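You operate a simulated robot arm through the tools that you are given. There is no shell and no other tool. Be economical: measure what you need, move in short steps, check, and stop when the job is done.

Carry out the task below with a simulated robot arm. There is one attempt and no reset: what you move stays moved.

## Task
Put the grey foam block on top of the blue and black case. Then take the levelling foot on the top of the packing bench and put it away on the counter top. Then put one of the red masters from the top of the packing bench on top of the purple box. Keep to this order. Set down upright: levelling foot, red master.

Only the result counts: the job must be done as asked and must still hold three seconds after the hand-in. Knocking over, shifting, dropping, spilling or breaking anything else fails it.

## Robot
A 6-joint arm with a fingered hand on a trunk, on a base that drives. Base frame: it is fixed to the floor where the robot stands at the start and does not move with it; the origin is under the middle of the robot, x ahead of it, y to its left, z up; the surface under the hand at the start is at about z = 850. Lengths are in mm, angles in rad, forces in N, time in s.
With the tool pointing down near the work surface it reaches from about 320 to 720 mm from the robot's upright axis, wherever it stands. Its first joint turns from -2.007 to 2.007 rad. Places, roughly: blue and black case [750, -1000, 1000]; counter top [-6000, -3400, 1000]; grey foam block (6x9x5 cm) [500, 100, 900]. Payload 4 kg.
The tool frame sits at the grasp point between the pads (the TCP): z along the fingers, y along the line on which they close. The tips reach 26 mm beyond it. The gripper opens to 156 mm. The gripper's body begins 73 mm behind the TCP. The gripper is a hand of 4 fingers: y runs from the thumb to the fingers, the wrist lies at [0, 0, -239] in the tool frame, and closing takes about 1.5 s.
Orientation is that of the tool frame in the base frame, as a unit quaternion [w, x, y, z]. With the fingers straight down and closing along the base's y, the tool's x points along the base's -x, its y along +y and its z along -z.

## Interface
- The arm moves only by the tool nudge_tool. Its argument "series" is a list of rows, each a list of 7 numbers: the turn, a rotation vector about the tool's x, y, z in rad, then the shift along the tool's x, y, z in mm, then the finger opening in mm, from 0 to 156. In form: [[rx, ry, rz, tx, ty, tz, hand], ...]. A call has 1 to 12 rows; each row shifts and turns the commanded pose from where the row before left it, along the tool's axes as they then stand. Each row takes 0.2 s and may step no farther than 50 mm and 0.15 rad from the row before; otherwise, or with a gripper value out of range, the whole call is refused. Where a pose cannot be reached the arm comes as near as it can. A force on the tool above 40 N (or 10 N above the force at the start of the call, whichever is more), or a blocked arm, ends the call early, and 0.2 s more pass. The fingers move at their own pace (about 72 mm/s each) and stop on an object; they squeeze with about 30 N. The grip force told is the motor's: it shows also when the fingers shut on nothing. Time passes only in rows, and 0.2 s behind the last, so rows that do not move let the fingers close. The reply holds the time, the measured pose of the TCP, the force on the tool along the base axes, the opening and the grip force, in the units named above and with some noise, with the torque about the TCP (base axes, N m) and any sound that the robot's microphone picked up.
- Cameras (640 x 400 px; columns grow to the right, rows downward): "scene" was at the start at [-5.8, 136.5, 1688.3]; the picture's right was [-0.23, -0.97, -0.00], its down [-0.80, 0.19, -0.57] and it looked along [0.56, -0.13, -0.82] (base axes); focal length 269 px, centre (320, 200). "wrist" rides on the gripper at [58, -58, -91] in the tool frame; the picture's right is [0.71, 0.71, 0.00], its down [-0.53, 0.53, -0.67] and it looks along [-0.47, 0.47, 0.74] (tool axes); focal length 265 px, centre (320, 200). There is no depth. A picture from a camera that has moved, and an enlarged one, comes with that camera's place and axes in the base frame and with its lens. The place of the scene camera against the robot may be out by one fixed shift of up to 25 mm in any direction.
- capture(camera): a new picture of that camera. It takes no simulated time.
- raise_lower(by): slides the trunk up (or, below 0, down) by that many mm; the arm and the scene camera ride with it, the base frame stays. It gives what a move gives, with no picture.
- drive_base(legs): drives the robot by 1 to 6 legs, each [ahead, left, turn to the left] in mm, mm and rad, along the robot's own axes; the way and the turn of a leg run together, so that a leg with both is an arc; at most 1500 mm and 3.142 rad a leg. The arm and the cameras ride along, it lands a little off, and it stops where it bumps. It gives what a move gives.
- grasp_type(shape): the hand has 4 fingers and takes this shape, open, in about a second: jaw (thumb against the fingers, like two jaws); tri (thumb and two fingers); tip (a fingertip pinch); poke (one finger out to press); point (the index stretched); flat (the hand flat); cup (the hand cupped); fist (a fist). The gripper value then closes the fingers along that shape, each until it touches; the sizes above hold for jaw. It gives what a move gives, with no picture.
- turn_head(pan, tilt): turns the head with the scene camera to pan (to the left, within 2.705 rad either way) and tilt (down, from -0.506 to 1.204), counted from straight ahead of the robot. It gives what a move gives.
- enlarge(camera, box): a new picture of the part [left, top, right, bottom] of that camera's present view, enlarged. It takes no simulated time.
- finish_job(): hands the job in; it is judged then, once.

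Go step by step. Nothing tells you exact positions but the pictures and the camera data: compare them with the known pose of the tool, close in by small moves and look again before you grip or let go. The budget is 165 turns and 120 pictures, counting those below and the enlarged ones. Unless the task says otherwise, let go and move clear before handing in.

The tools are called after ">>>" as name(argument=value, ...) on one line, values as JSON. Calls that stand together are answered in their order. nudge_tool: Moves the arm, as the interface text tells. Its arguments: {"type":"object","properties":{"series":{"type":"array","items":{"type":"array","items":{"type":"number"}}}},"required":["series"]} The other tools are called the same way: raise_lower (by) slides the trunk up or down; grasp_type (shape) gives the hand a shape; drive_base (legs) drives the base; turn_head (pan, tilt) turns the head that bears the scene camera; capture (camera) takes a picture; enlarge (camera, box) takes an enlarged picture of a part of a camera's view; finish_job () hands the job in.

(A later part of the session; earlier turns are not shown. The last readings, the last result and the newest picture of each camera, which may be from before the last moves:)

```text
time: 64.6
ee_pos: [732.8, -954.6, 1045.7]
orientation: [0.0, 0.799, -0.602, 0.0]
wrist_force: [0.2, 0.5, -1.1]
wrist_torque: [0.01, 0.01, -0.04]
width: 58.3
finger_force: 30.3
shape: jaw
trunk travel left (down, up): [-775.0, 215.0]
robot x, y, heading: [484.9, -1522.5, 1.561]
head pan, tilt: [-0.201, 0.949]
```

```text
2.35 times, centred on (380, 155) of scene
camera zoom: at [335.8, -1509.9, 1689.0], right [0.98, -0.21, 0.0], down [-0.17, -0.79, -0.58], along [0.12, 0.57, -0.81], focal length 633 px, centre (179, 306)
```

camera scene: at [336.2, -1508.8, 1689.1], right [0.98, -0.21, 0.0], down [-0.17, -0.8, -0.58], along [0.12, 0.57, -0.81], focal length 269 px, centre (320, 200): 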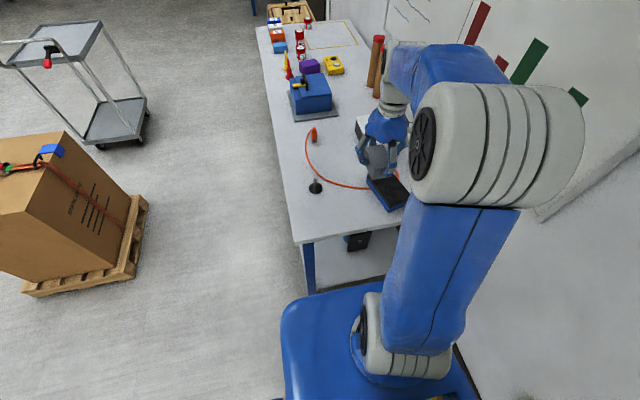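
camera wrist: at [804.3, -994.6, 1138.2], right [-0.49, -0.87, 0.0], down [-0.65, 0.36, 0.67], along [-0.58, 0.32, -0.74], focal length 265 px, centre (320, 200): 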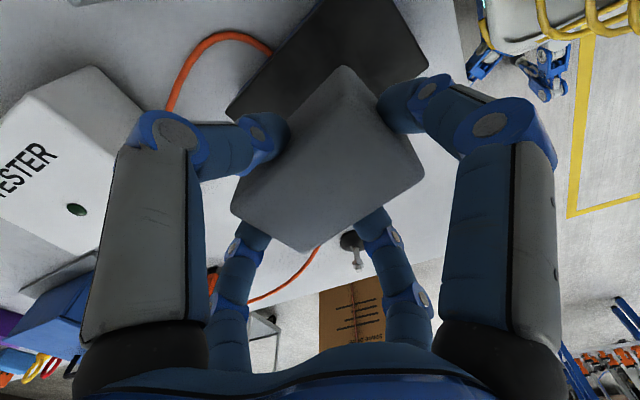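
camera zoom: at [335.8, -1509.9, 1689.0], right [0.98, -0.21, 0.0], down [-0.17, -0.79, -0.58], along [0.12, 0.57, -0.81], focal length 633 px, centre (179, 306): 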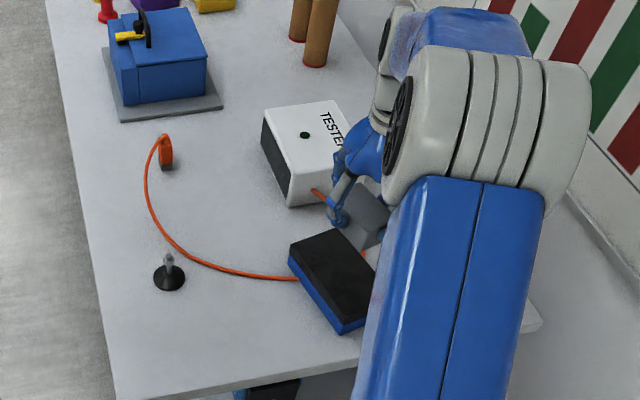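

The block sits over the case's centre (729,-954). I lower to just above the lid.

>>> nudge_tool(series=[[0, 0, 0, 0, 3, 40, 40], [0, 0, 0, 0, 0, 35, 40], [0, 0, 0, 0, 0, 10, 40], [0, 0, 0, 0, 0, 0, 40]])

>>> capture(camera="wrist")

>>> enlarge(camera="scene", box=[340, 120, 430, 220])

```text
time: 65.6
ee_pos: [730.5, -956.0, 961.5]
orientation: [0.0, 0.798, -0.603, 0.0]
wrist_force: [0.3, -0.4, 0.2]
wrist_torque: [-0.01, 0.01, -0.01]
width: 58.0
finger_force: 30.5
shape: jaw
trunk travel left (down, up): [-775.0, 215.0]
robot x, y, heading: [488.8, -1520.3, 1.56]
head pan, tilt: [-0.201, 0.949]
```

```text
79 pictures are left
camera wrist: at [802.0, -995.6, 1052.8], right [-0.49, -0.87, 0.0], down [-0.65, 0.36, 0.67], along [-0.58, 0.32, -0.74], focal length 265 px, centre (320, 200)
```

wrist: 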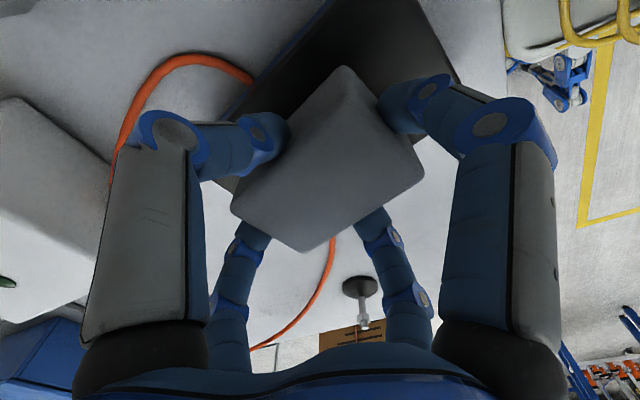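

```text
4.00 times, centred on (385, 170) of scene
camera zoom: at [336.1, -1508.5, 1689.0], right [0.98, -0.21, 0.0], down [-0.17, -0.8, -0.58], along [0.12, 0.57, -0.81], focal length 1076 px, centre (60, 320)
```

zoom: 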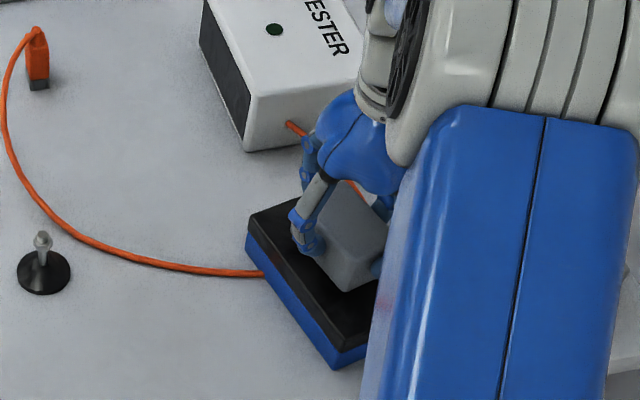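

Alignment looks good. I lower gently until contact.

>>> nudge_tool(series=[[0, 0, 0, 0, 0, 4, 40], [0, 0, 0, 0, 0, 4, 40], [0, 0, 0, 0, 0, 2, 40], [0, 0, 0, 0, 0, 0, 40]])

```text
time: 66.6
ee_pos: [730.5, -956.3, 951.5]
orientation: [0.0, 0.798, -0.603, 0.0]
wrist_force: [0.1, 0.1, -0.2]
wrist_torque: [0.01, 0.01, 0.0]
width: 58.2
finger_force: 29.8
shape: jaw
trunk travel left (down, up): [-775.0, 215.0]
robot x, y, heading: [489.4, -1525.8, 1.561]
head pan, tilt: [-0.201, 0.949]
```

>>> nudge_tool(series=[[0, 0, 0, 0, 0, 2, 40], [0, 0, 0, 0, 0, 0, 40]])

>>> nudge_tool(series=[[0, 0, 0, 0, 0, 2, 40], [0, 0, 0, 0, 0, 0, 40]])

>>> enlarge(camera="scene", box=[350, 130, 420, 220])

```text
time: 67.2
ee_pos: [731.0, -954.6, 950.0]
orientation: [0.0, 0.798, -0.602, 0.001]
wrist_force: [-1.2, -0.4, 1.5]
wrist_torque: [0.0, 0.0, -0.01]
width: 58.0
finger_force: 29.8
shape: jaw
trunk travel left (down, up): [-775.0, 215.0]
robot x, y, heading: [491.0, -1524.3, 1.559]
head pan, tilt: [-0.201, 0.949]
```

```text
time: 67.8
ee_pos: [731.4, -956.1, 949.7]
orientation: [0.0, 0.798, -0.603, 0.0]
wrist_force: [0.1, -0.7, 11.8]
wrist_torque: [0.02, 0.0, -0.01]
width: 58.6
finger_force: 30.0
shape: jaw
trunk travel left (down, up): [-775.0, 215.0]
robot x, y, heading: [486.1, -1522.9, 1.564]
head pan, tilt: [-0.201, 0.949]
```

```text
4.44 times, centred on (385, 175) of scene
camera zoom: at [334.9, -1510.3, 1689.1], right [0.98, -0.21, 0.0], down [-0.17, -0.79, -0.58], along [0.12, 0.57, -0.81], focal length 1196 px, centre (31, 311)
```

zoom: 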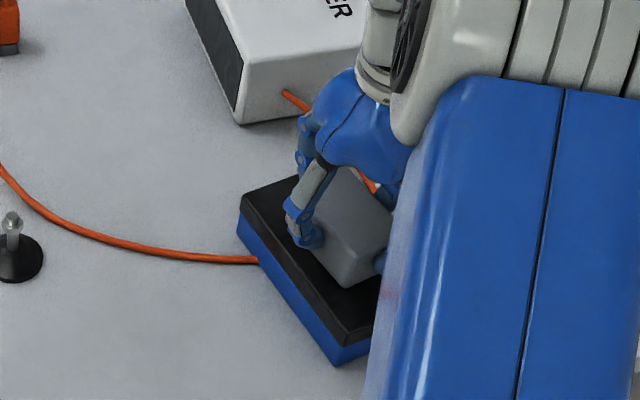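

Contact at 949.7. I ease up slightly, open, and lift away.

>>> nudge_tool(series=[[0, 0, 0, 0, 0, -2, 40], [0, 0, 0, 0, 0, 0, 64], [0, 0, 0, 0, 0, 0, 80], [0, 0, 0, 0, 0, 0, 105], [0, 0, 0, 0, 0, 0, 105], [0, 0, 0, 0, 0, 0, 105], [0, 0, 0, 0, 0, -15, 105], [0, 0, 0, 0, 0, -40, 105], [0, 0, 0, 0, 0, -50, 105], [0, 0, 0, 0, 0, -50, 105], [0, 0, 0, 0, 0, -50, 105], [0, 0, 0, 0, 0, 0, 105]])

>>> capture(camera="wrist")

>>> enlarge(camera="scene", box=[290, 120, 430, 240])

```text
time: 70.4
ee_pos: [732.5, -952.8, 1154.9]
orientation: [0.002, 0.798, -0.602, 0.0]
wrist_force: [0.5, 0.1, -0.3]
wrist_torque: [-0.05, 0.02, 0.01]
width: 104.7
finger_force: 0.0
shape: jaw
trunk travel left (down, up): [-775.0, 215.0]
robot x, y, heading: [488.4, -1524.8, 1.563]
head pan, tilt: [-0.201, 0.949]
```

```text
76 pictures are left
camera wrist: at [803.4, -994.2, 1246.5], right [-0.49, -0.87, 0.0], down [-0.65, 0.36, 0.67], along [-0.58, 0.32, -0.74], focal length 265 px, centre (320, 200)
```

wrist: 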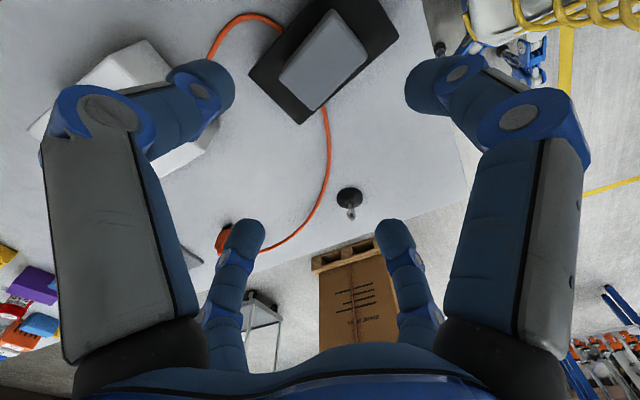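

```text
3.33 times, centred on (360, 180) of scene
camera zoom: at [336.2, -1507.5, 1689.0], right [0.98, -0.21, 0.0], down [-0.17, -0.8, -0.58], along [0.12, 0.57, -0.81], focal length 897 px, centre (187, 267)
```

zoom: 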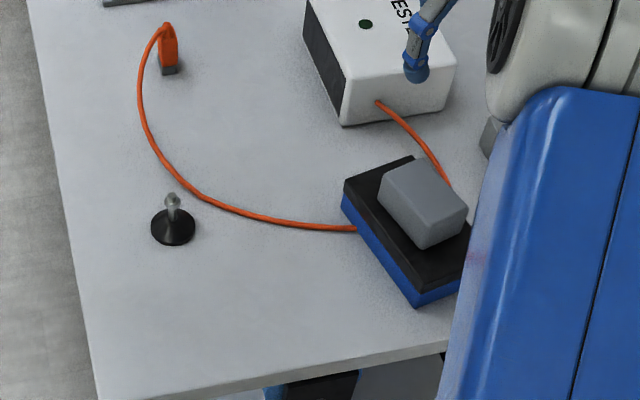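

The block rests on the case. Next is the foot at about (476,-878), stem top ~902; I switch to the tip pinch and move above it.

>>> grasp_type(shape="tip")

>>> nudge_tool(series=[[0, 0, 0, -23.8, 37.6, 0, 100], [0, 0, 0, -23.8, 37.6, 0, 80], [0, 0, 0, -23.8, 37.6, 0, 80], [0, 0, 0, -23.8, 37.6, 0, 80], [0, 0, 0, -23.8, 37.6, 0, 80], [0, 0, 0, -23.8, 37.6, 0, 80], [0, 0, 0, 0, 0, 50, 80], [0, 0, 0, 0, 0, 50, 80], [0, 0, 0, 0, 0, 50, 80], [0, 0, 0, 0, 0, 0, 80]])

>>> capture(camera="wrist")

>>> capture(camera="scene")

```text
time: 71.3
ee_pos: [732.4, -955.3, 1155.0]
orientation: [0.001, 0.798, -0.602, 0.0]
wrist_force: [0.5, -0.3, 0.2]
wrist_torque: [-0.02, 0.02, 0.03]
width: 155.9
finger_force: 0.1
shape: tip
trunk travel left (down, up): [-775.0, 215.0]
robot x, y, heading: [489.0, -1522.4, 1.559]
head pan, tilt: [-0.201, 0.949]
```

```text
time: 73.5
ee_pos: [476.5, -880.5, 1004.9]
orientation: [0.0, 0.798, -0.602, 0.0]
wrist_force: [0.0, -0.7, 0.8]
wrist_torque: [0.02, 0.01, 0.0]
width: 80.5
finger_force: 0.0
shape: tip
trunk travel left (down, up): [-775.0, 215.0]
robot x, y, heading: [489.5, -1523.3, 1.565]
head pan, tilt: [-0.201, 0.949]
```

```text
74 pictures are left
camera wrist: at [547.2, -921.8, 1096.3], right [-0.49, -0.87, 0.0], down [-0.65, 0.36, 0.67], along [-0.58, 0.33, -0.74], focal length 265 px, centre (320, 200)
```

wrist: 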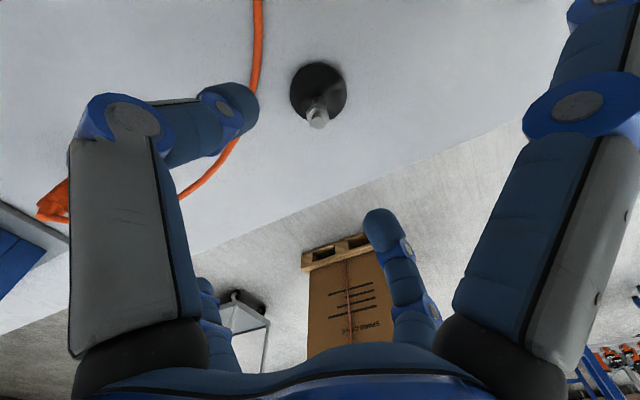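

```text
73 pictures are left
camera scene: at [334.8, -1510.5, 1689.0], right [0.98, -0.21, 0.0], down [-0.17, -0.79, -0.58], along [0.12, 0.57, -0.81], focal length 269 px, centre (320, 200)
```

scene: 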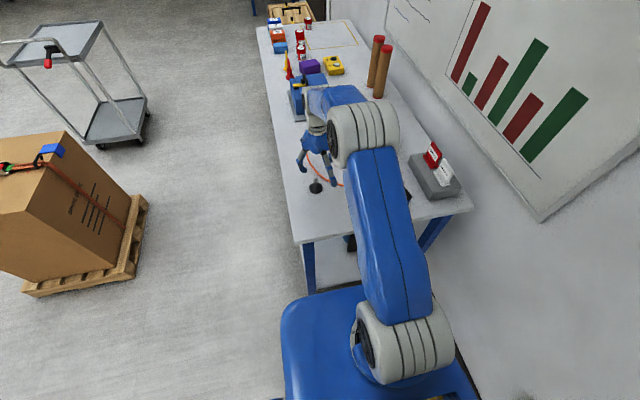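

>>> enlarge(camera="wrist", box=[260, 40, 380, 140])

```text
4.00 times, centred on (320, 90) of wrist
camera zoom: at [547.2, -921.8, 1096.3], right [-0.49, -0.87, 0.0], down [-0.65, 0.36, 0.67], along [-0.58, 0.33, -0.74], focal length 1062 px, centre (320, 640)
```

zoom: 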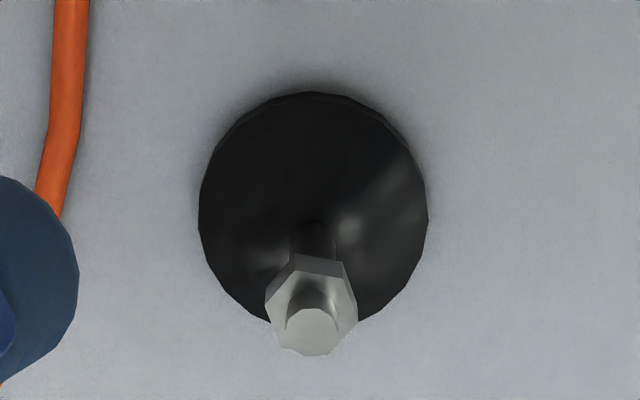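

The foot's axis is at (472,-876.5), nut around z 893–903, stub top ~916. I open to 50 and descend.

>>> nudge_tool(series=[[0, 0, 0, -5.3, 3.2, 0, 54], [0, 0, 0, 0, 0, 30, 54], [0, 0, 0, 0, 0, 30, 54], [0, 0, 0, 0, 0, 0, 54]])

>>> capture(camera="wrist")

>>> enlarge(camera="scene", box=[270, 120, 370, 210])

```text
time: 74.5
ee_pos: [471.1, -877.8, 945.2]
orientation: [-0.001, 0.798, -0.603, 0.0]
wrist_force: [0.5, 0.1, 0.8]
wrist_torque: [-0.01, 0.01, 0.05]
width: 54.2
finger_force: 0.1
shape: tip
trunk travel left (down, up): [-775.0, 215.0]
robot x, y, heading: [487.4, -1522.3, 1.558]
head pan, tilt: [-0.201, 0.949]
```

```text
71 pictures are left
camera wrist: at [542.3, -917.0, 1036.5], right [-0.49, -0.87, 0.0], down [-0.65, 0.36, 0.67], along [-0.58, 0.32, -0.74], focal length 265 px, centre (320, 200)
```

wrist: 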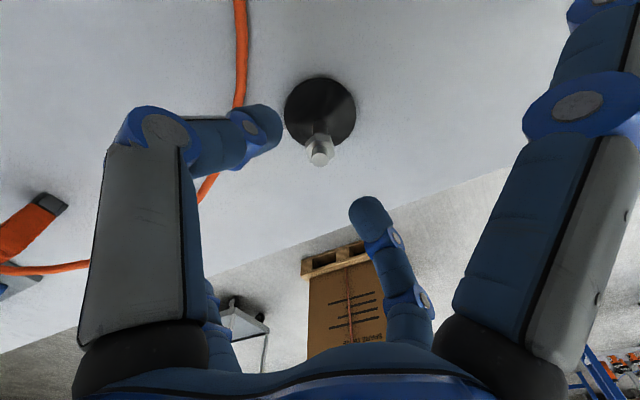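

```text
4.44 times, centred on (320, 165) of scene
camera zoom: at [335.6, -1510.0, 1689.0], right [0.98, -0.21, 0.0], down [-0.17, -0.79, -0.58], along [0.12, 0.57, -0.81], focal length 1196 px, centre (320, 356)
```

zoom: 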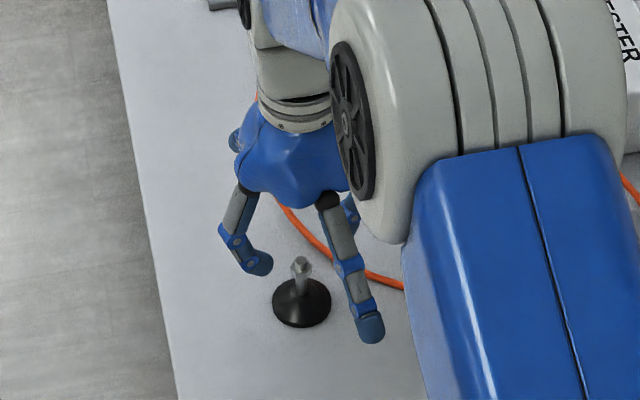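

Nut is centred. I descend to about 893 and close.

>>> nudge_tool(series=[[0, 0, 0, 0, 0, 20, 54], [0, 0, 0, 0, 0, 20, 54], [0, 0, 0, 0, 0, 11, 54], [0, 0, 0, 0, 0, 0, 54]])

>>> capture(camera="wrist")

```text
time: 75.5
ee_pos: [470.6, -876.7, 894.1]
orientation: [0.0, 0.798, -0.603, 0.0]
wrist_force: [0.5, -0.7, 1.0]
wrist_torque: [-0.01, 0.02, -0.03]
width: 54.6
finger_force: 0.0
shape: tip
trunk travel left (down, up): [-775.0, 215.0]
robot x, y, heading: [486.2, -1523.8, 1.566]
head pan, tilt: [-0.201, 0.949]
```

```text
69 pictures are left
camera wrist: at [542.2, -915.9, 985.3], right [-0.49, -0.87, 0.0], down [-0.65, 0.36, 0.67], along [-0.58, 0.32, -0.74], focal length 265 px, centre (320, 200)
```

wrist: 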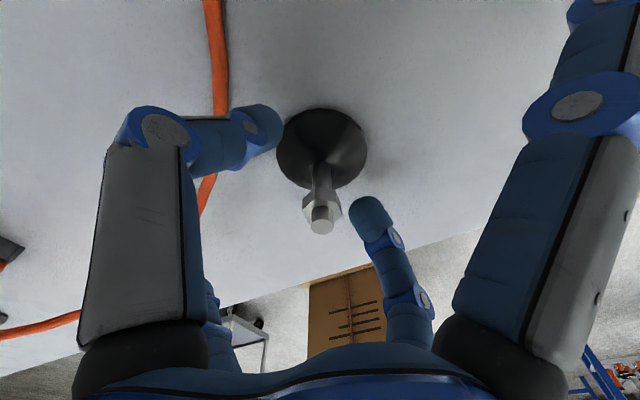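

Well centred; I close the pinch.

>>> nudge_tool(series=[[0, 0, 0, 0, 0, 0, 20], [0, 0, 0, 0, 0, 0, 5], [0, 0, 0, 0, 0, 0, 0], [0, 0, 0, 0, 0, 0, 0], [0, 0, 0, 0, 0, 0, 0]])

>>> capture(camera="wrist")

```text
time: 76.7
ee_pos: [470.7, -876.5, 893.7]
orientation: [0.0, 0.798, -0.602, 0.001]
wrist_force: [0.2, -0.7, -1.1]
wrist_torque: [0.03, 0.01, 0.01]
width: 0.0
finger_force: 30.0
shape: tip
trunk travel left (down, up): [-775.0, 215.0]
robot x, y, heading: [485.5, -1524.9, 1.562]
head pan, tilt: [-0.201, 0.949]
```

```text
68 pictures are left
camera wrist: at [542.2, -915.7, 985.1], right [-0.49, -0.87, 0.0], down [-0.65, 0.36, 0.67], along [-0.58, 0.32, -0.74], focal length 265 px, centre (320, 200)
```

wrist: 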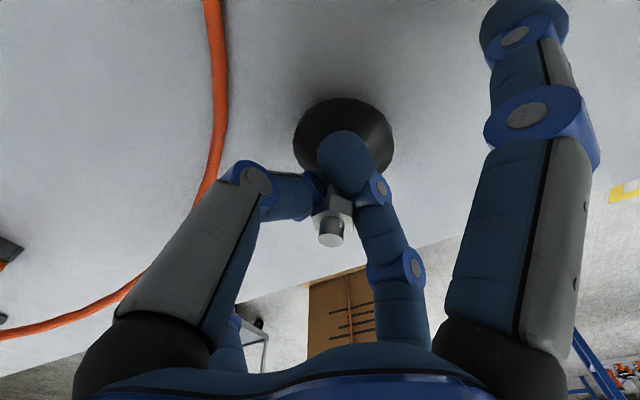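

The reported width is 0, though the fingers seem around the stem and the foot has shifted a little. I lift 10 mm to test the hold.

>>> nudge_tool(series=[[0, 0, 0, 0, 0, -5, 0], [0, 0, 0, 0, 0, -5, 0], [0, 0, 0, 0, 0, 0, 0]])

>>> enlarge(camera="wrist", box=[240, 80, 440, 260])

>>> enlarge(camera="scene", box=[270, 140, 370, 220])

```text
time: 77.5
ee_pos: [470.4, -875.5, 903.9]
orientation: [0.0, 0.798, -0.603, 0.0]
wrist_force: [0.0, -0.5, -0.3]
wrist_torque: [0.02, -0.02, 0.0]
width: 0.2
finger_force: 30.2
shape: tip
trunk travel left (down, up): [-775.0, 215.0]
robot x, y, heading: [489.8, -1522.5, 1.561]
head pan, tilt: [-0.201, 0.949]
```

```text
2.22 times, centred on (340, 170) of wrist
camera zoom: at [542.1, -915.4, 995.5], right [-0.49, -0.87, 0.0], down [-0.65, 0.36, 0.67], along [-0.58, 0.32, -0.74], focal length 590 px, centre (276, 267)
```

zoom: 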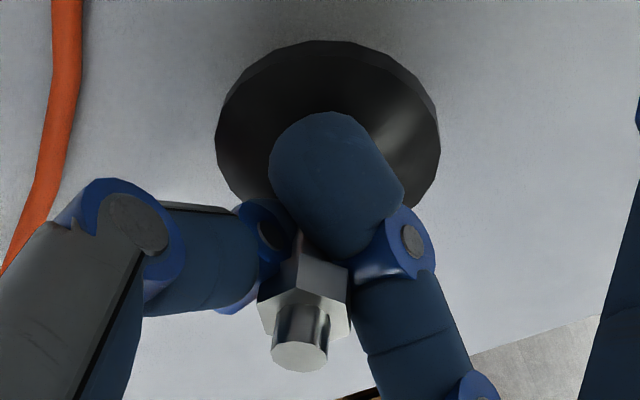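

```text
5.00 times, centred on (320, 180) of scene
camera zoom: at [335.7, -1508.4, 1689.0], right [0.98, -0.21, 0.0], down [-0.17, -0.8, -0.58], along [0.12, 0.57, -0.81], focal length 1346 px, centre (320, 300)
```

zoom: 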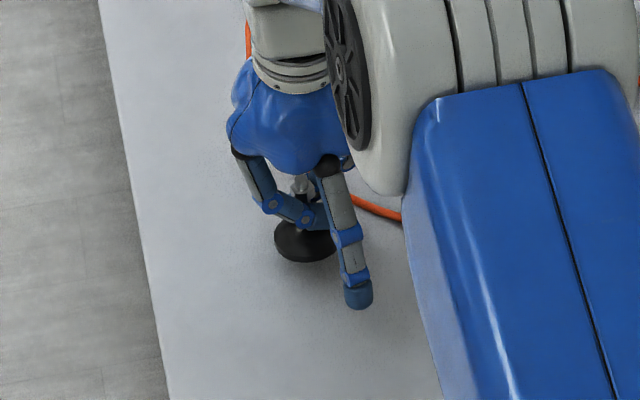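

The foot looks tilted in a poor hooked grip. I lower it back down, open, and inspect.

>>> nudge_tool(series=[[0, 0, 0, 0, 0, 5, 0], [0, 0, 0, 0, 0, 4, 0], [0, 0, 0, 0, 0, 0, 0]])

>>> nudge_tool(series=[[0, 0, 0, 0, 0, 0, 15], [0, 0, 0, 0, 0, 0, 30], [0, 0, 0, 0, 0, 0, 60], [0, 0, 0, 0, 0, 0, 60]])

>>> capture(camera="wrist")

```text
time: 78.3
ee_pos: [471.5, -875.5, 895.0]
orientation: [0.0, 0.797, -0.603, 0.0]
wrist_force: [0.1, -0.1, -2.2]
wrist_torque: [-0.02, -0.02, 0.01]
width: 0.0
finger_force: 29.8
shape: tip
trunk travel left (down, up): [-775.0, 215.0]
robot x, y, heading: [487.0, -1526.9, 1.561]
head pan, tilt: [-0.201, 0.949]
```

```text
time: 79.3
ee_pos: [470.9, -875.6, 895.3]
orientation: [0.0, 0.798, -0.602, 0.0]
wrist_force: [0.2, 0.8, 0.4]
wrist_torque: [0.01, 0.0, -0.02]
width: 59.8
finger_force: 0.1
shape: tip
trunk travel left (down, up): [-775.0, 215.0]
robot x, y, heading: [484.9, -1524.2, 1.56]
head pan, tilt: [-0.201, 0.949]
```

```text
65 pictures are left
camera wrist: at [542.0, -915.9, 986.8], right [-0.49, -0.87, 0.0], down [-0.65, 0.36, 0.67], along [-0.58, 0.32, -0.74], focal length 265 px, centre (320, 200)
```

wrist: 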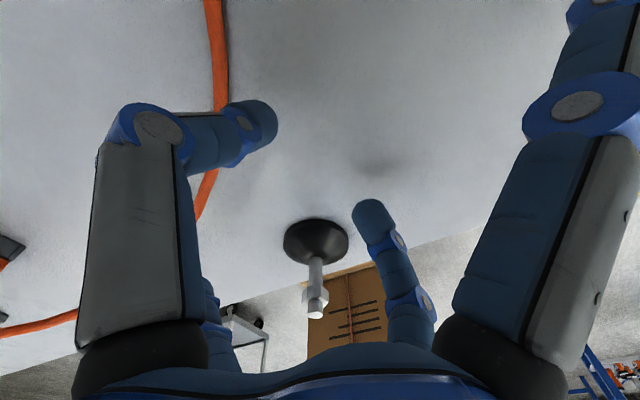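

The opening finger flung the foot towards the front edge, but it appears upright. I raise the hand and look carefully.

>>> nudge_tool(series=[[0, 0, 0, 0, 0, -30, 60], [0, 0, 0, 0, 0, -40, 60], [0, 0, 0, 0, 0, -40, 60], [0, 0, 0, 0, 0, 0, 60]])

>>> capture(camera="wrist")

>>> enlarge(camera="scene", box=[240, 110, 400, 220])

```text
time: 80.3
ee_pos: [471.6, -875.1, 1004.5]
orientation: [0.0, 0.798, -0.603, 0.001]
wrist_force: [-0.4, 0.4, 0.1]
wrist_torque: [0.01, -0.01, 0.05]
width: 59.9
finger_force: 0.1
shape: tip
trunk travel left (down, up): [-775.0, 215.0]
robot x, y, heading: [486.2, -1521.1, 1.561]
head pan, tilt: [-0.201, 0.949]
```

```text
64 pictures are left
camera wrist: at [541.9, -915.3, 1095.8], right [-0.49, -0.87, 0.0], down [-0.65, 0.36, 0.67], along [-0.58, 0.32, -0.74], focal length 265 px, centre (320, 200)
```

wrist: 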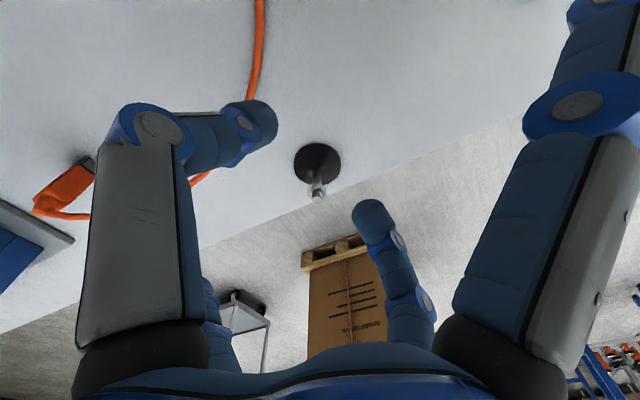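

```text
3.64 times, centred on (320, 165) of scene
camera zoom: at [335.7, -1507.2, 1689.0], right [0.98, -0.21, 0.0], down [-0.17, -0.8, -0.58], along [0.12, 0.57, -0.81], focal length 978 px, centre (320, 327)
```

zoom: 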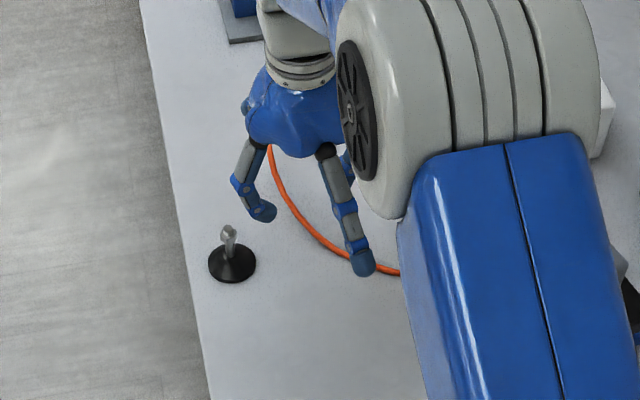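

The foot stands upright at about (401,-835), ~25 mm inside the front edge. I'll regrip on the nut, higher, with the hand turned so it closes parallel to the edge.

>>> nudge_tool(series=[[0, 0, 0, -29, 28.4, 0, 60], [0, 0, 0, -29, 28.4, 0, 60], [0, 0, -0.145, 0, 0, 0, 60], [0, 0, -0.145, 0, 0, 0, 60], [0, 0, -0.145, 0, 0, 0, 60], [0, 0, -0.145, 0, 0, 0, 60], [0, 0, -0.145, 0, 0, 0, 60], [0, 0, -0.145, 0, 0, 0, 60], [0, 0, -0.145, 0, 0, 0, 60], [0, 0, -0.145, 0, 0, 0, 60], [0, 0, -0.13, 0, 0, 0, 60], [0, 0, 0, 0, 0, 0, 60]])

>>> capture(camera="wrist")

```text
time: 82.9
ee_pos: [399.1, -836.5, 1006.4]
orientation: [0.0, 1.0, 0.0, 0.0]
wrist_force: [0.1, -0.4, -0.4]
wrist_torque: [0.0, -0.01, 0.01]
width: 59.7
finger_force: 0.0
shape: tip
trunk travel left (down, up): [-775.0, 215.0]
robot x, y, heading: [489.8, -1528.4, 1.562]
head pan, tilt: [-0.201, 0.949]
```

```text
62 pictures are left
camera wrist: at [457.8, -778.0, 1096.7], right [0.71, -0.71, 0.0], down [-0.53, -0.53, 0.67], along [-0.47, -0.47, -0.74], focal length 265 px, centre (320, 200)
```

wrist: 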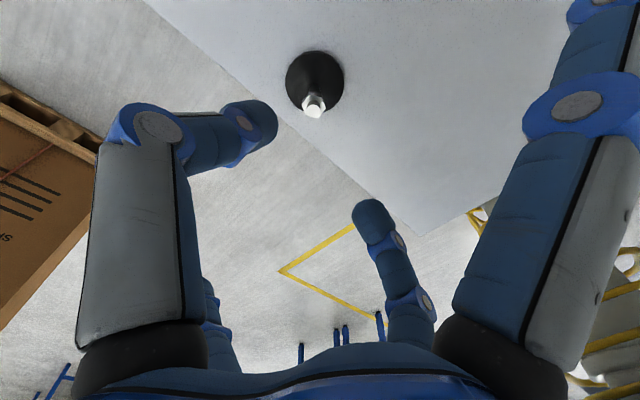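

The axis is at about (400,-830). I centre and descend to 912 so the pads meet the nut.

>>> nudge_tool(series=[[0, 0, 0, 1, -6.5, 0, 46], [0, 0, 0, 0, 0, 30, 46], [0, 0, 0, 0, 0, 30, 46], [0, 0, 0, 0, 0, 0, 46]])

>>> enlarge(camera="wrist", box=[220, 60, 420, 260])

```text
time: 83.9
ee_pos: [401.0, -830.0, 945.5]
orientation: [0.0, 1.0, -0.001, 0.0]
wrist_force: [-0.5, -0.7, 1.1]
wrist_torque: [-0.01, 0.03, 0.02]
width: 46.2
finger_force: 0.1
shape: tip
trunk travel left (down, up): [-775.0, 215.0]
robot x, y, heading: [486.2, -1525.0, 1.558]
head pan, tilt: [-0.201, 0.949]
```

```text
2.00 times, centred on (320, 160) of wrist
camera zoom: at [459.3, -771.8, 1037.0], right [0.71, -0.71, 0.0], down [-0.53, -0.53, 0.67], along [-0.47, -0.47, -0.74], focal length 531 px, centre (320, 280)
```

zoom: 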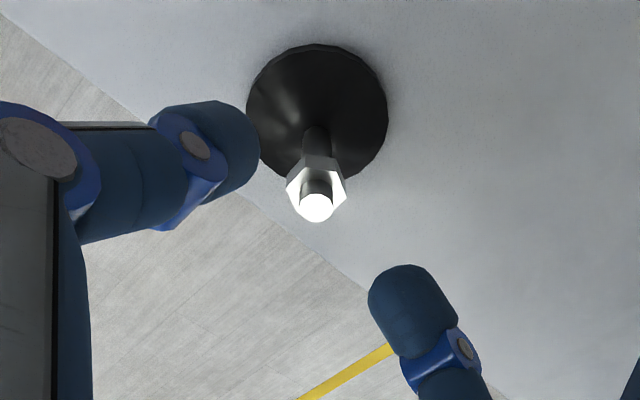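

>>> nudge_tool(series=[[0, 0, 0, -2, 1.5, 17, 46], [0, 0, 0, 0, 0, 17, 46], [0, 0, 0, 0, 0, 0, 30], [0, 0, 0, 0, 0, 0, 30]])

>>> enlarge(camera="wrist", box=[220, 60, 420, 260])

```text
time: 84.9
ee_pos: [399.0, -830.9, 909.7]
orientation: [0.0, 1.0, -0.001, 0.001]
wrist_force: [0.8, -1.0, 1.0]
wrist_torque: [0.01, -0.03, 0.0]
width: 30.3
finger_force: 0.0
shape: tip
trunk travel left (down, up): [-775.0, 215.0]
robot x, y, heading: [484.8, -1520.3, 1.559]
head pan, tilt: [-0.201, 0.949]
```

```text
2.00 times, centred on (320, 160) of wrist
camera zoom: at [456.7, -773.1, 1002.0], right [0.71, -0.71, 0.0], down [-0.53, -0.52, 0.67], along [-0.47, -0.47, -0.74], focal length 531 px, centre (320, 280)
```

zoom: 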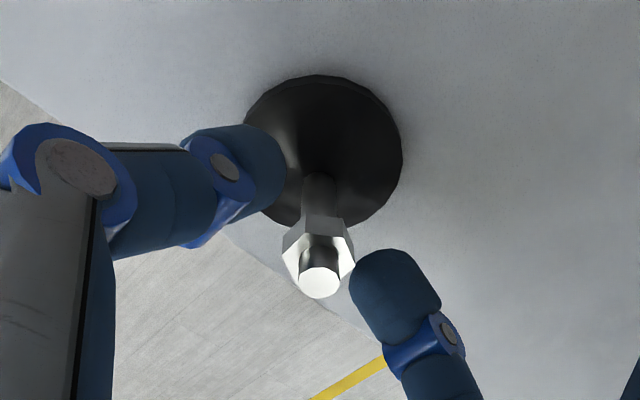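

Fingers straddle the nut evenly. I close in small steps and watch.

>>> nudge_tool(series=[[0, 0, 0, 0, 0, 0, 22], [0, 0, 0, 0, 0, 0, 14], [0, 0, 0, 0, 0, 0, 14]])

>>> enlarge(camera="wrist", box=[220, 60, 420, 260])

```text
time: 85.7
ee_pos: [398.8, -831.2, 909.9]
orientation: [0.0, 1.0, -0.001, 0.0]
wrist_force: [0.3, -0.5, 0.7]
wrist_torque: [-0.01, -0.03, 0.01]
width: 14.2
finger_force: 0.1
shape: tip
trunk travel left (down, up): [-775.0, 215.0]
robot x, y, heading: [492.7, -1524.1, 1.561]
head pan, tilt: [-0.201, 0.949]
```

```text
2.00 times, centred on (320, 160) of wrist
camera zoom: at [456.7, -773.3, 1002.2], right [0.71, -0.71, 0.0], down [-0.53, -0.52, 0.67], along [-0.47, -0.47, -0.74], focal length 531 px, centre (320, 280)
```

zoom: 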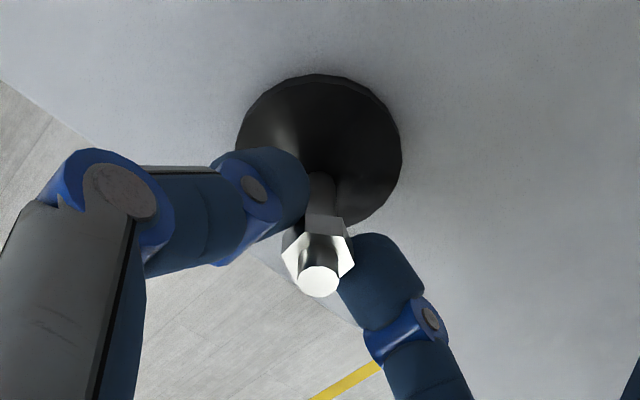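

>>> nudge_tool(series=[[0, 0, 0, 0, 0, 0, 9], [0, 0, 0, 0, 0, 0, 6], [0, 0, 0, 0, 0, 0, 6]])

>>> enlarge(camera="wrist", box=[220, 60, 420, 260])

```text
time: 86.5
ee_pos: [399.5, -831.2, 912.1]
orientation: [0.0, 1.0, -0.001, 0.0]
wrist_force: [0.6, -0.2, -0.9]
wrist_torque: [-0.01, -0.03, -0.01]
width: 7.8
finger_force: 30.0
shape: tip
trunk travel left (down, up): [-775.0, 215.0]
robot x, y, heading: [490.1, -1522.4, 1.559]
head pan, tilt: [-0.201, 0.949]
```

```text
2.00 times, centred on (320, 160) of wrist
camera zoom: at [456.7, -773.3, 1001.9], right [0.71, -0.71, 0.0], down [-0.53, -0.52, 0.67], along [-0.47, -0.47, -0.74], focal length 531 px, centre (320, 280)
```

zoom: 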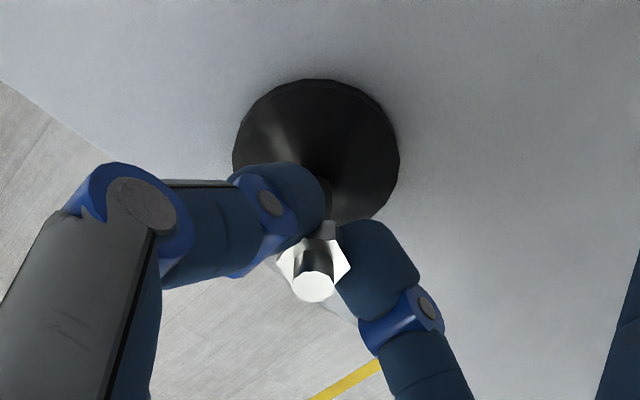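

It now grips the stem at 7.8 mm with the foot upright. I lift a little and check.

>>> nudge_tool(series=[[0, 0, 0, 0, 0, -6, 6], [0, 0, 0, 0, 0, -10, 6], [0, 0, 0, 0, 0, 0, 6]])

>>> enlarge(camera="wrist", box=[220, 60, 420, 260])

>>> enlarge(camera="scene", box=[250, 120, 350, 200])

```text
time: 87.3
ee_pos: [398.2, -830.9, 926.2]
orientation: [0.001, 1.0, -0.001, 0.0]
wrist_force: [-0.4, 0.0, -1.7]
wrist_torque: [-0.01, -0.01, 0.02]
width: 7.6
finger_force: 30.0
shape: tip
trunk travel left (down, up): [-775.0, 215.0]
robot x, y, heading: [487.4, -1524.4, 1.565]
head pan, tilt: [-0.201, 0.949]
```

```text
2.00 times, centred on (320, 160) of wrist
camera zoom: at [456.7, -773.3, 1018.4], right [0.71, -0.71, 0.0], down [-0.53, -0.52, 0.67], along [-0.47, -0.47, -0.74], focal length 531 px, centre (320, 280)
```

zoom: 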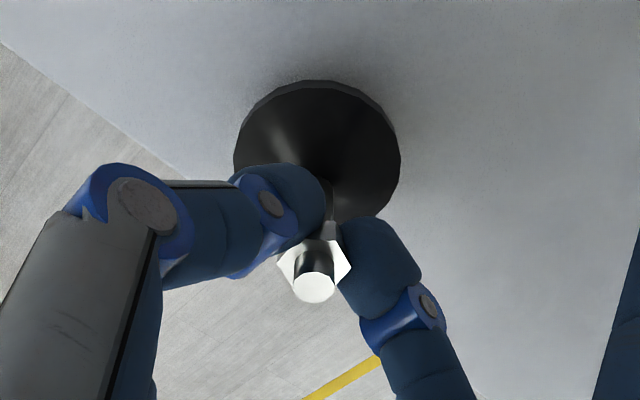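

```text
5.00 times, centred on (300, 160) of scene
camera zoom: at [335.7, -1508.4, 1689.0], right [0.98, -0.21, 0.0], down [-0.17, -0.8, -0.58], along [0.12, 0.57, -0.81], focal length 1346 px, centre (420, 400)
```

zoom: 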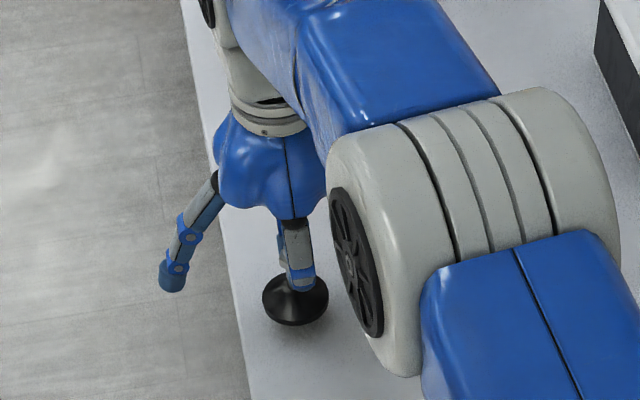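

The foot is lifted upright. I raise and retract the arm for the drive to the counter.

>>> nudge_tool(series=[[0, 0, 0, 0, 0, -40, 6], [0, 0, 0, 0, 0, -50, 6], [0, 0, 0, 0, 0, -50, 6], [0, 0, 0, 0, 0, -50, 6], [0, 0, 0, 0, 48, 0, 6], [0, 0, 0, 0, 48, 0, 6], [0, 0, 0, 0, 48, 0, 6], [0, 0, 0, 0, 48, 0, 6], [0, 0, 0, 0, 48, 0, 6], [0, 0, 0, 0, 30, 0, 6], [0, 0, 0, 0, 0, 0, 6]])

>>> turn_head(pan=1.9, tilt=0.4)

>>> capture(camera="scene")

```text
time: 89.7
ee_pos: [397.5, -1098.0, 1117.5]
orientation: [0.002, 1.0, -0.001, -0.001]
wrist_force: [0.3, 1.5, -1.3]
wrist_torque: [-0.06, 0.01, -0.01]
width: 7.1
finger_force: 30.6
shape: tip
trunk travel left (down, up): [-775.0, 215.0]
robot x, y, heading: [488.3, -1523.4, 1.56]
head pan, tilt: [-0.201, 0.949]
```

```text
time: 91.7
ee_pos: [397.8, -1098.3, 1117.0]
orientation: [0.001, 1.0, -0.001, 0.0]
wrist_force: [-0.5, 0.6, -0.6]
wrist_torque: [0.0, -0.02, -0.02]
width: 4.5
finger_force: 30.0
shape: tip
trunk travel left (down, up): [-775.0, 215.0]
robot x, y, heading: [488.1, -1523.5, 1.561]
head pan, tilt: [1.901, 0.4]
```

```text
55 pictures are left
camera scene: at [232.7, -1608.8, 1735.6], right [-0.32, 0.95, 0.0], down [0.37, 0.12, -0.92], along [-0.87, -0.29, -0.39], focal length 269 px, centre (320, 200)
```

scene: 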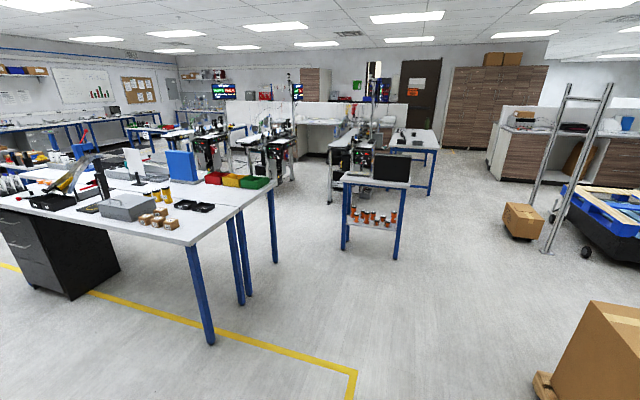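

The measured width fell to 4.5, so the grip may be slipping. I check the wrist view.

>>> enlarge(camera="wrist", box=[220, 60, 420, 260])

```text
2.00 times, centred on (320, 160) of wrist
camera zoom: at [455.8, -1041.4, 1209.0], right [0.71, -0.71, 0.0], down [-0.53, -0.52, 0.67], along [-0.47, -0.47, -0.74], focal length 531 px, centre (320, 280)
```

zoom: 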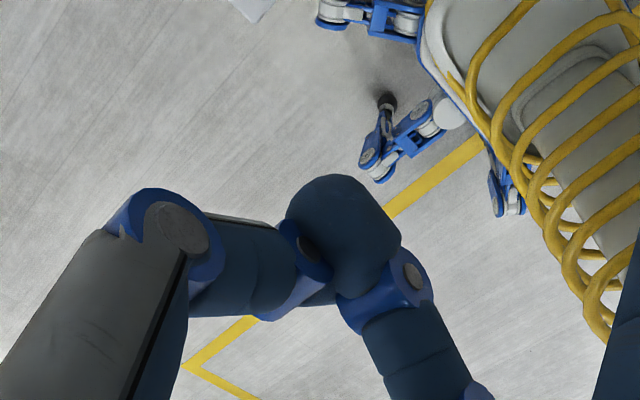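

The foot slipped out. I look for where it fell.

>>> turn_head(pan=0.15, tilt=1.2)

>>> capture(camera="scene")

>>> capture(camera="wrist")

```text
time: 93.5
ee_pos: [398.5, -1099.0, 1118.3]
orientation: [0.0, 1.0, -0.001, 0.0]
wrist_force: [-0.1, -0.6, 0.3]
wrist_torque: [0.01, -0.01, 0.02]
width: 4.4
finger_force: 30.1
shape: tip
trunk travel left (down, up): [-775.0, 215.0]
robot x, y, heading: [488.3, -1522.8, 1.562]
head pan, tilt: [0.15, 1.201]
```

```text
53 pictures are left
camera scene: at [312.6, -1524.4, 1672.8], right [0.99, 0.14, 0.0], down [0.13, -0.92, -0.36], along [-0.05, 0.36, -0.93], focal length 269 px, centre (320, 200)
```

scene: 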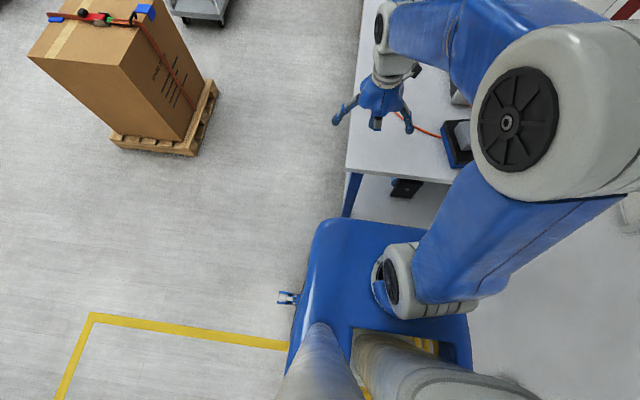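

```text
52 pictures are left
camera wrist: at [455.7, -1041.5, 1209.1], right [0.71, -0.71, 0.0], down [-0.53, -0.52, 0.67], along [-0.47, -0.47, -0.74], focal length 265 px, centre (320, 200)
```

wrist: 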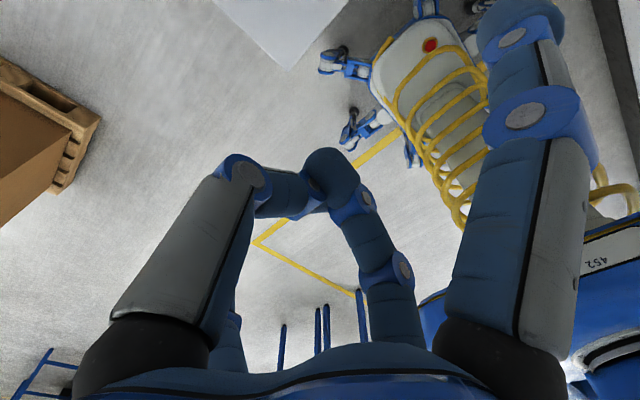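

>>> enlarge(camera="scene", box=[310, 40, 470, 240])

>>> turn_head(pan=0.3, tilt=0.8)

>>> capture(camera="scene")

```text
2.00 times, centred on (390, 140) of scene
camera zoom: at [312.6, -1524.4, 1672.8], right [0.99, 0.14, 0.0], down [0.13, -0.92, -0.36], along [-0.05, 0.36, -0.93], focal length 538 px, centre (180, 320)
```

zoom: 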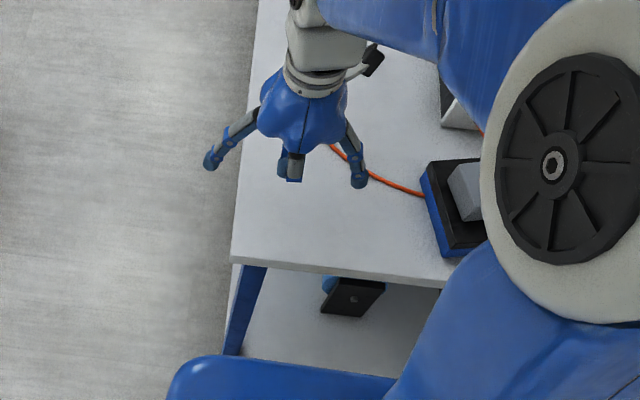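

```text
time: 94.4
ee_pos: [397.6, -1099.4, 1116.2]
orientation: [0.001, 1.0, 0.0, 0.0]
wrist_force: [0.5, 0.5, -0.2]
wrist_torque: [-0.01, 0.01, 0.0]
width: 4.6
finger_force: 29.7
shape: tip
trunk travel left (down, up): [-775.0, 215.0]
robot x, y, heading: [492.6, -1522.0, 1.565]
head pan, tilt: [0.3, 0.799]
```

```text
50 pictures are left
camera scene: at [297.4, -1502.5, 1700.5], right [0.96, 0.29, 0.0], down [0.21, -0.69, -0.7], along [-0.2, 0.67, -0.72], focal length 269 px, centre (320, 200)
```

scene: 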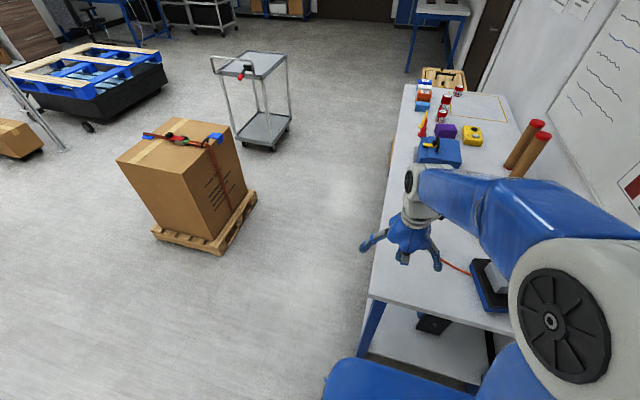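

The foot may be hidden behind the hand on the bench. I move the hand aside.

>>> nudge_tool(series=[[0, 0, 0, 45, 0, -10, 6], [0, 0, 0, 45, 0, -10, 6], [0, 0, 0, 45, 0, -10, 6], [0, 0, 0, 45, 0, 0, 6], [0, 0, 0, 0, 0, 0, 6]])

>>> capture(camera="scene")

>>> capture(camera="wrist")

```text
time: 95.6
ee_pos: [462.1, -1109.1, 1140.5]
orientation: [-0.001, 1.0, -0.011, 0.013]
wrist_force: [-0.5, 0.3, -0.6]
wrist_torque: [0.01, -0.01, 0.01]
width: 4.3
finger_force: 29.2
shape: tip
out of reach, approached as far as the arm can: row 2, 3, 4
trunk travel left (down, up): [-775.0, 215.0]
robot x, y, heading: [486.1, -1522.8, 1.56]
head pan, tilt: [0.3, 0.799]
```

```text
49 pictures are left
camera scene: at [297.6, -1502.4, 1700.5], right [0.96, 0.29, 0.0], down [0.21, -0.69, -0.7], along [-0.2, 0.67, -0.72], focal length 269 px, centre (320, 200)
```

scene: 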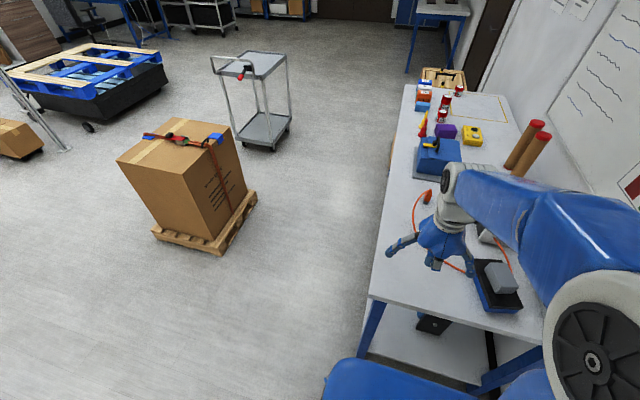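

```text
48 pictures are left
camera wrist: at [518.2, -1052.6, 1232.9], right [0.69, -0.72, 0.02], down [-0.55, -0.52, 0.65], along [-0.46, -0.46, -0.76], focal length 265 px, centre (320, 200)
```

wrist: 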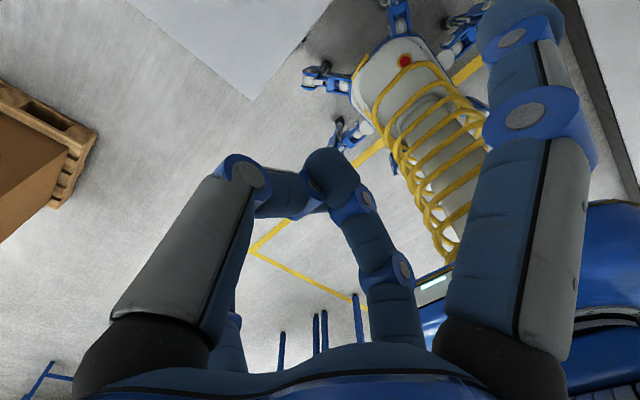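

No impact sound was reported, so it may still be with the hand. I enlarge both views.

>>> enlarge(camera="scene", box=[380, 180, 500, 280])

>>> enlarge(camera="wrist", box=[220, 0, 480, 230])

```text
4.00 times, centred on (440, 230) of scene
camera zoom: at [297.6, -1502.4, 1700.5], right [0.96, 0.29, 0.0], down [0.21, -0.69, -0.7], along [-0.2, 0.67, -0.72], focal length 1076 px, centre (-160, 80)
```

zoom: 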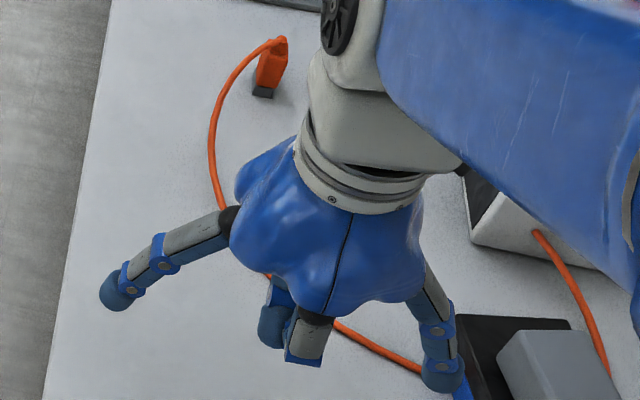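

```text
1.74 times, centred on (350, 115) of wrist
camera zoom: at [518.2, -1052.6, 1232.9], right [0.69, -0.72, 0.02], down [-0.55, -0.52, 0.65], along [-0.46, -0.46, -0.76], focal length 462 px, centre (268, 348)
```

zoom: 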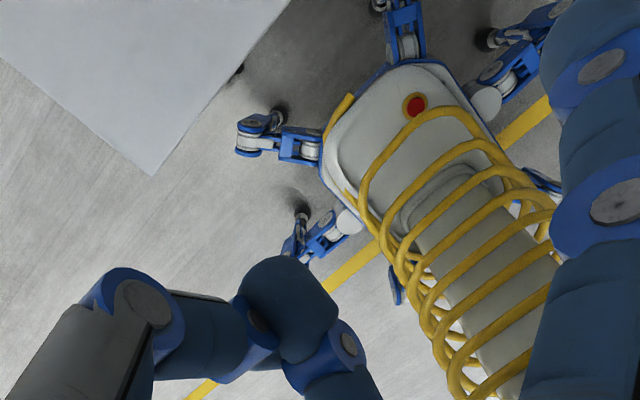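

The foot likely dropped just past the bench end. I back the robot off 450 mm to see the floor there.

>>> drive_base(legs=[[-450, 0, 0]])

>>> turn_head(pan=0.1, tilt=0.9)

>>> capture(camera="scene")

>>> capture(camera="wrist")

```text
time: 101.8
ee_pos: [457.6, -1561.2, 1139.3]
orientation: [-0.002, 1.0, -0.012, 0.013]
wrist_force: [0.4, 0.2, 0.4]
wrist_torque: [-0.01, 0.0, -0.01]
width: 4.5
finger_force: 29.9
shape: tip
trunk travel left (down, up): [-775.0, 215.0]
robot x, y, heading: [485.5, -1975.0, 1.562]
head pan, tilt: [0.3, 0.799]
```

```text
time: 102.6
ee_pos: [457.8, -1561.8, 1140.1]
orientation: [-0.001, 1.0, -0.012, 0.013]
wrist_force: [-0.7, 0.3, -0.5]
wrist_torque: [-0.02, -0.01, 0.01]
width: 4.5
finger_force: 29.7
shape: tip
trunk travel left (down, up): [-775.0, 215.0]
robot x, y, heading: [482.5, -1979.4, 1.566]
head pan, tilt: [0.099, 0.901]
```

```text
45 pictures are left
camera scene: at [309.5, -1958.0, 1692.6], right [1.0, 0.09, 0.0], down [0.07, -0.78, -0.62], along [-0.06, 0.62, -0.78], focal length 269 px, centre (320, 200)
```

scene: 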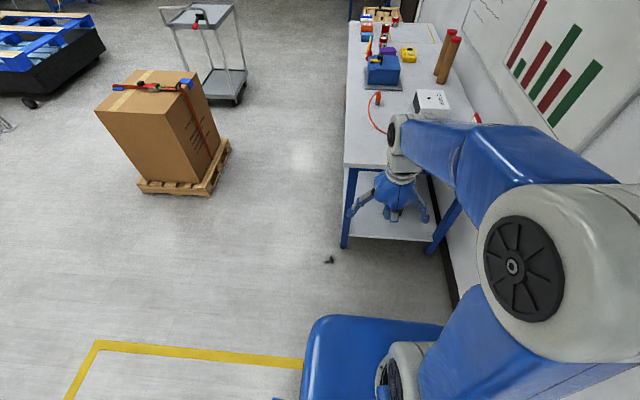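

```text
44 pictures are left
camera wrist: at [514.3, -1505.3, 1232.9], right [0.69, -0.72, 0.02], down [-0.56, -0.51, 0.65], along [-0.46, -0.46, -0.76], focal length 265 px, centre (320, 200)
```

wrist: 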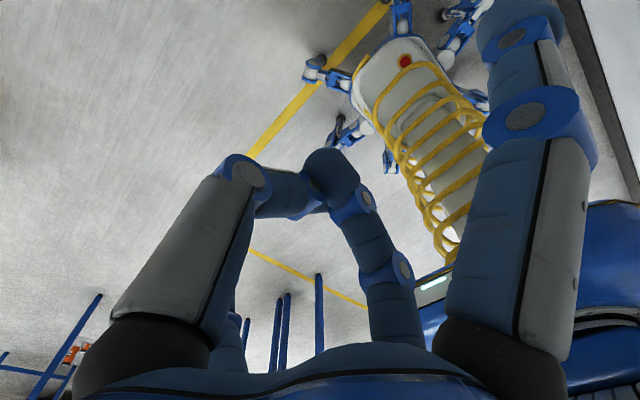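

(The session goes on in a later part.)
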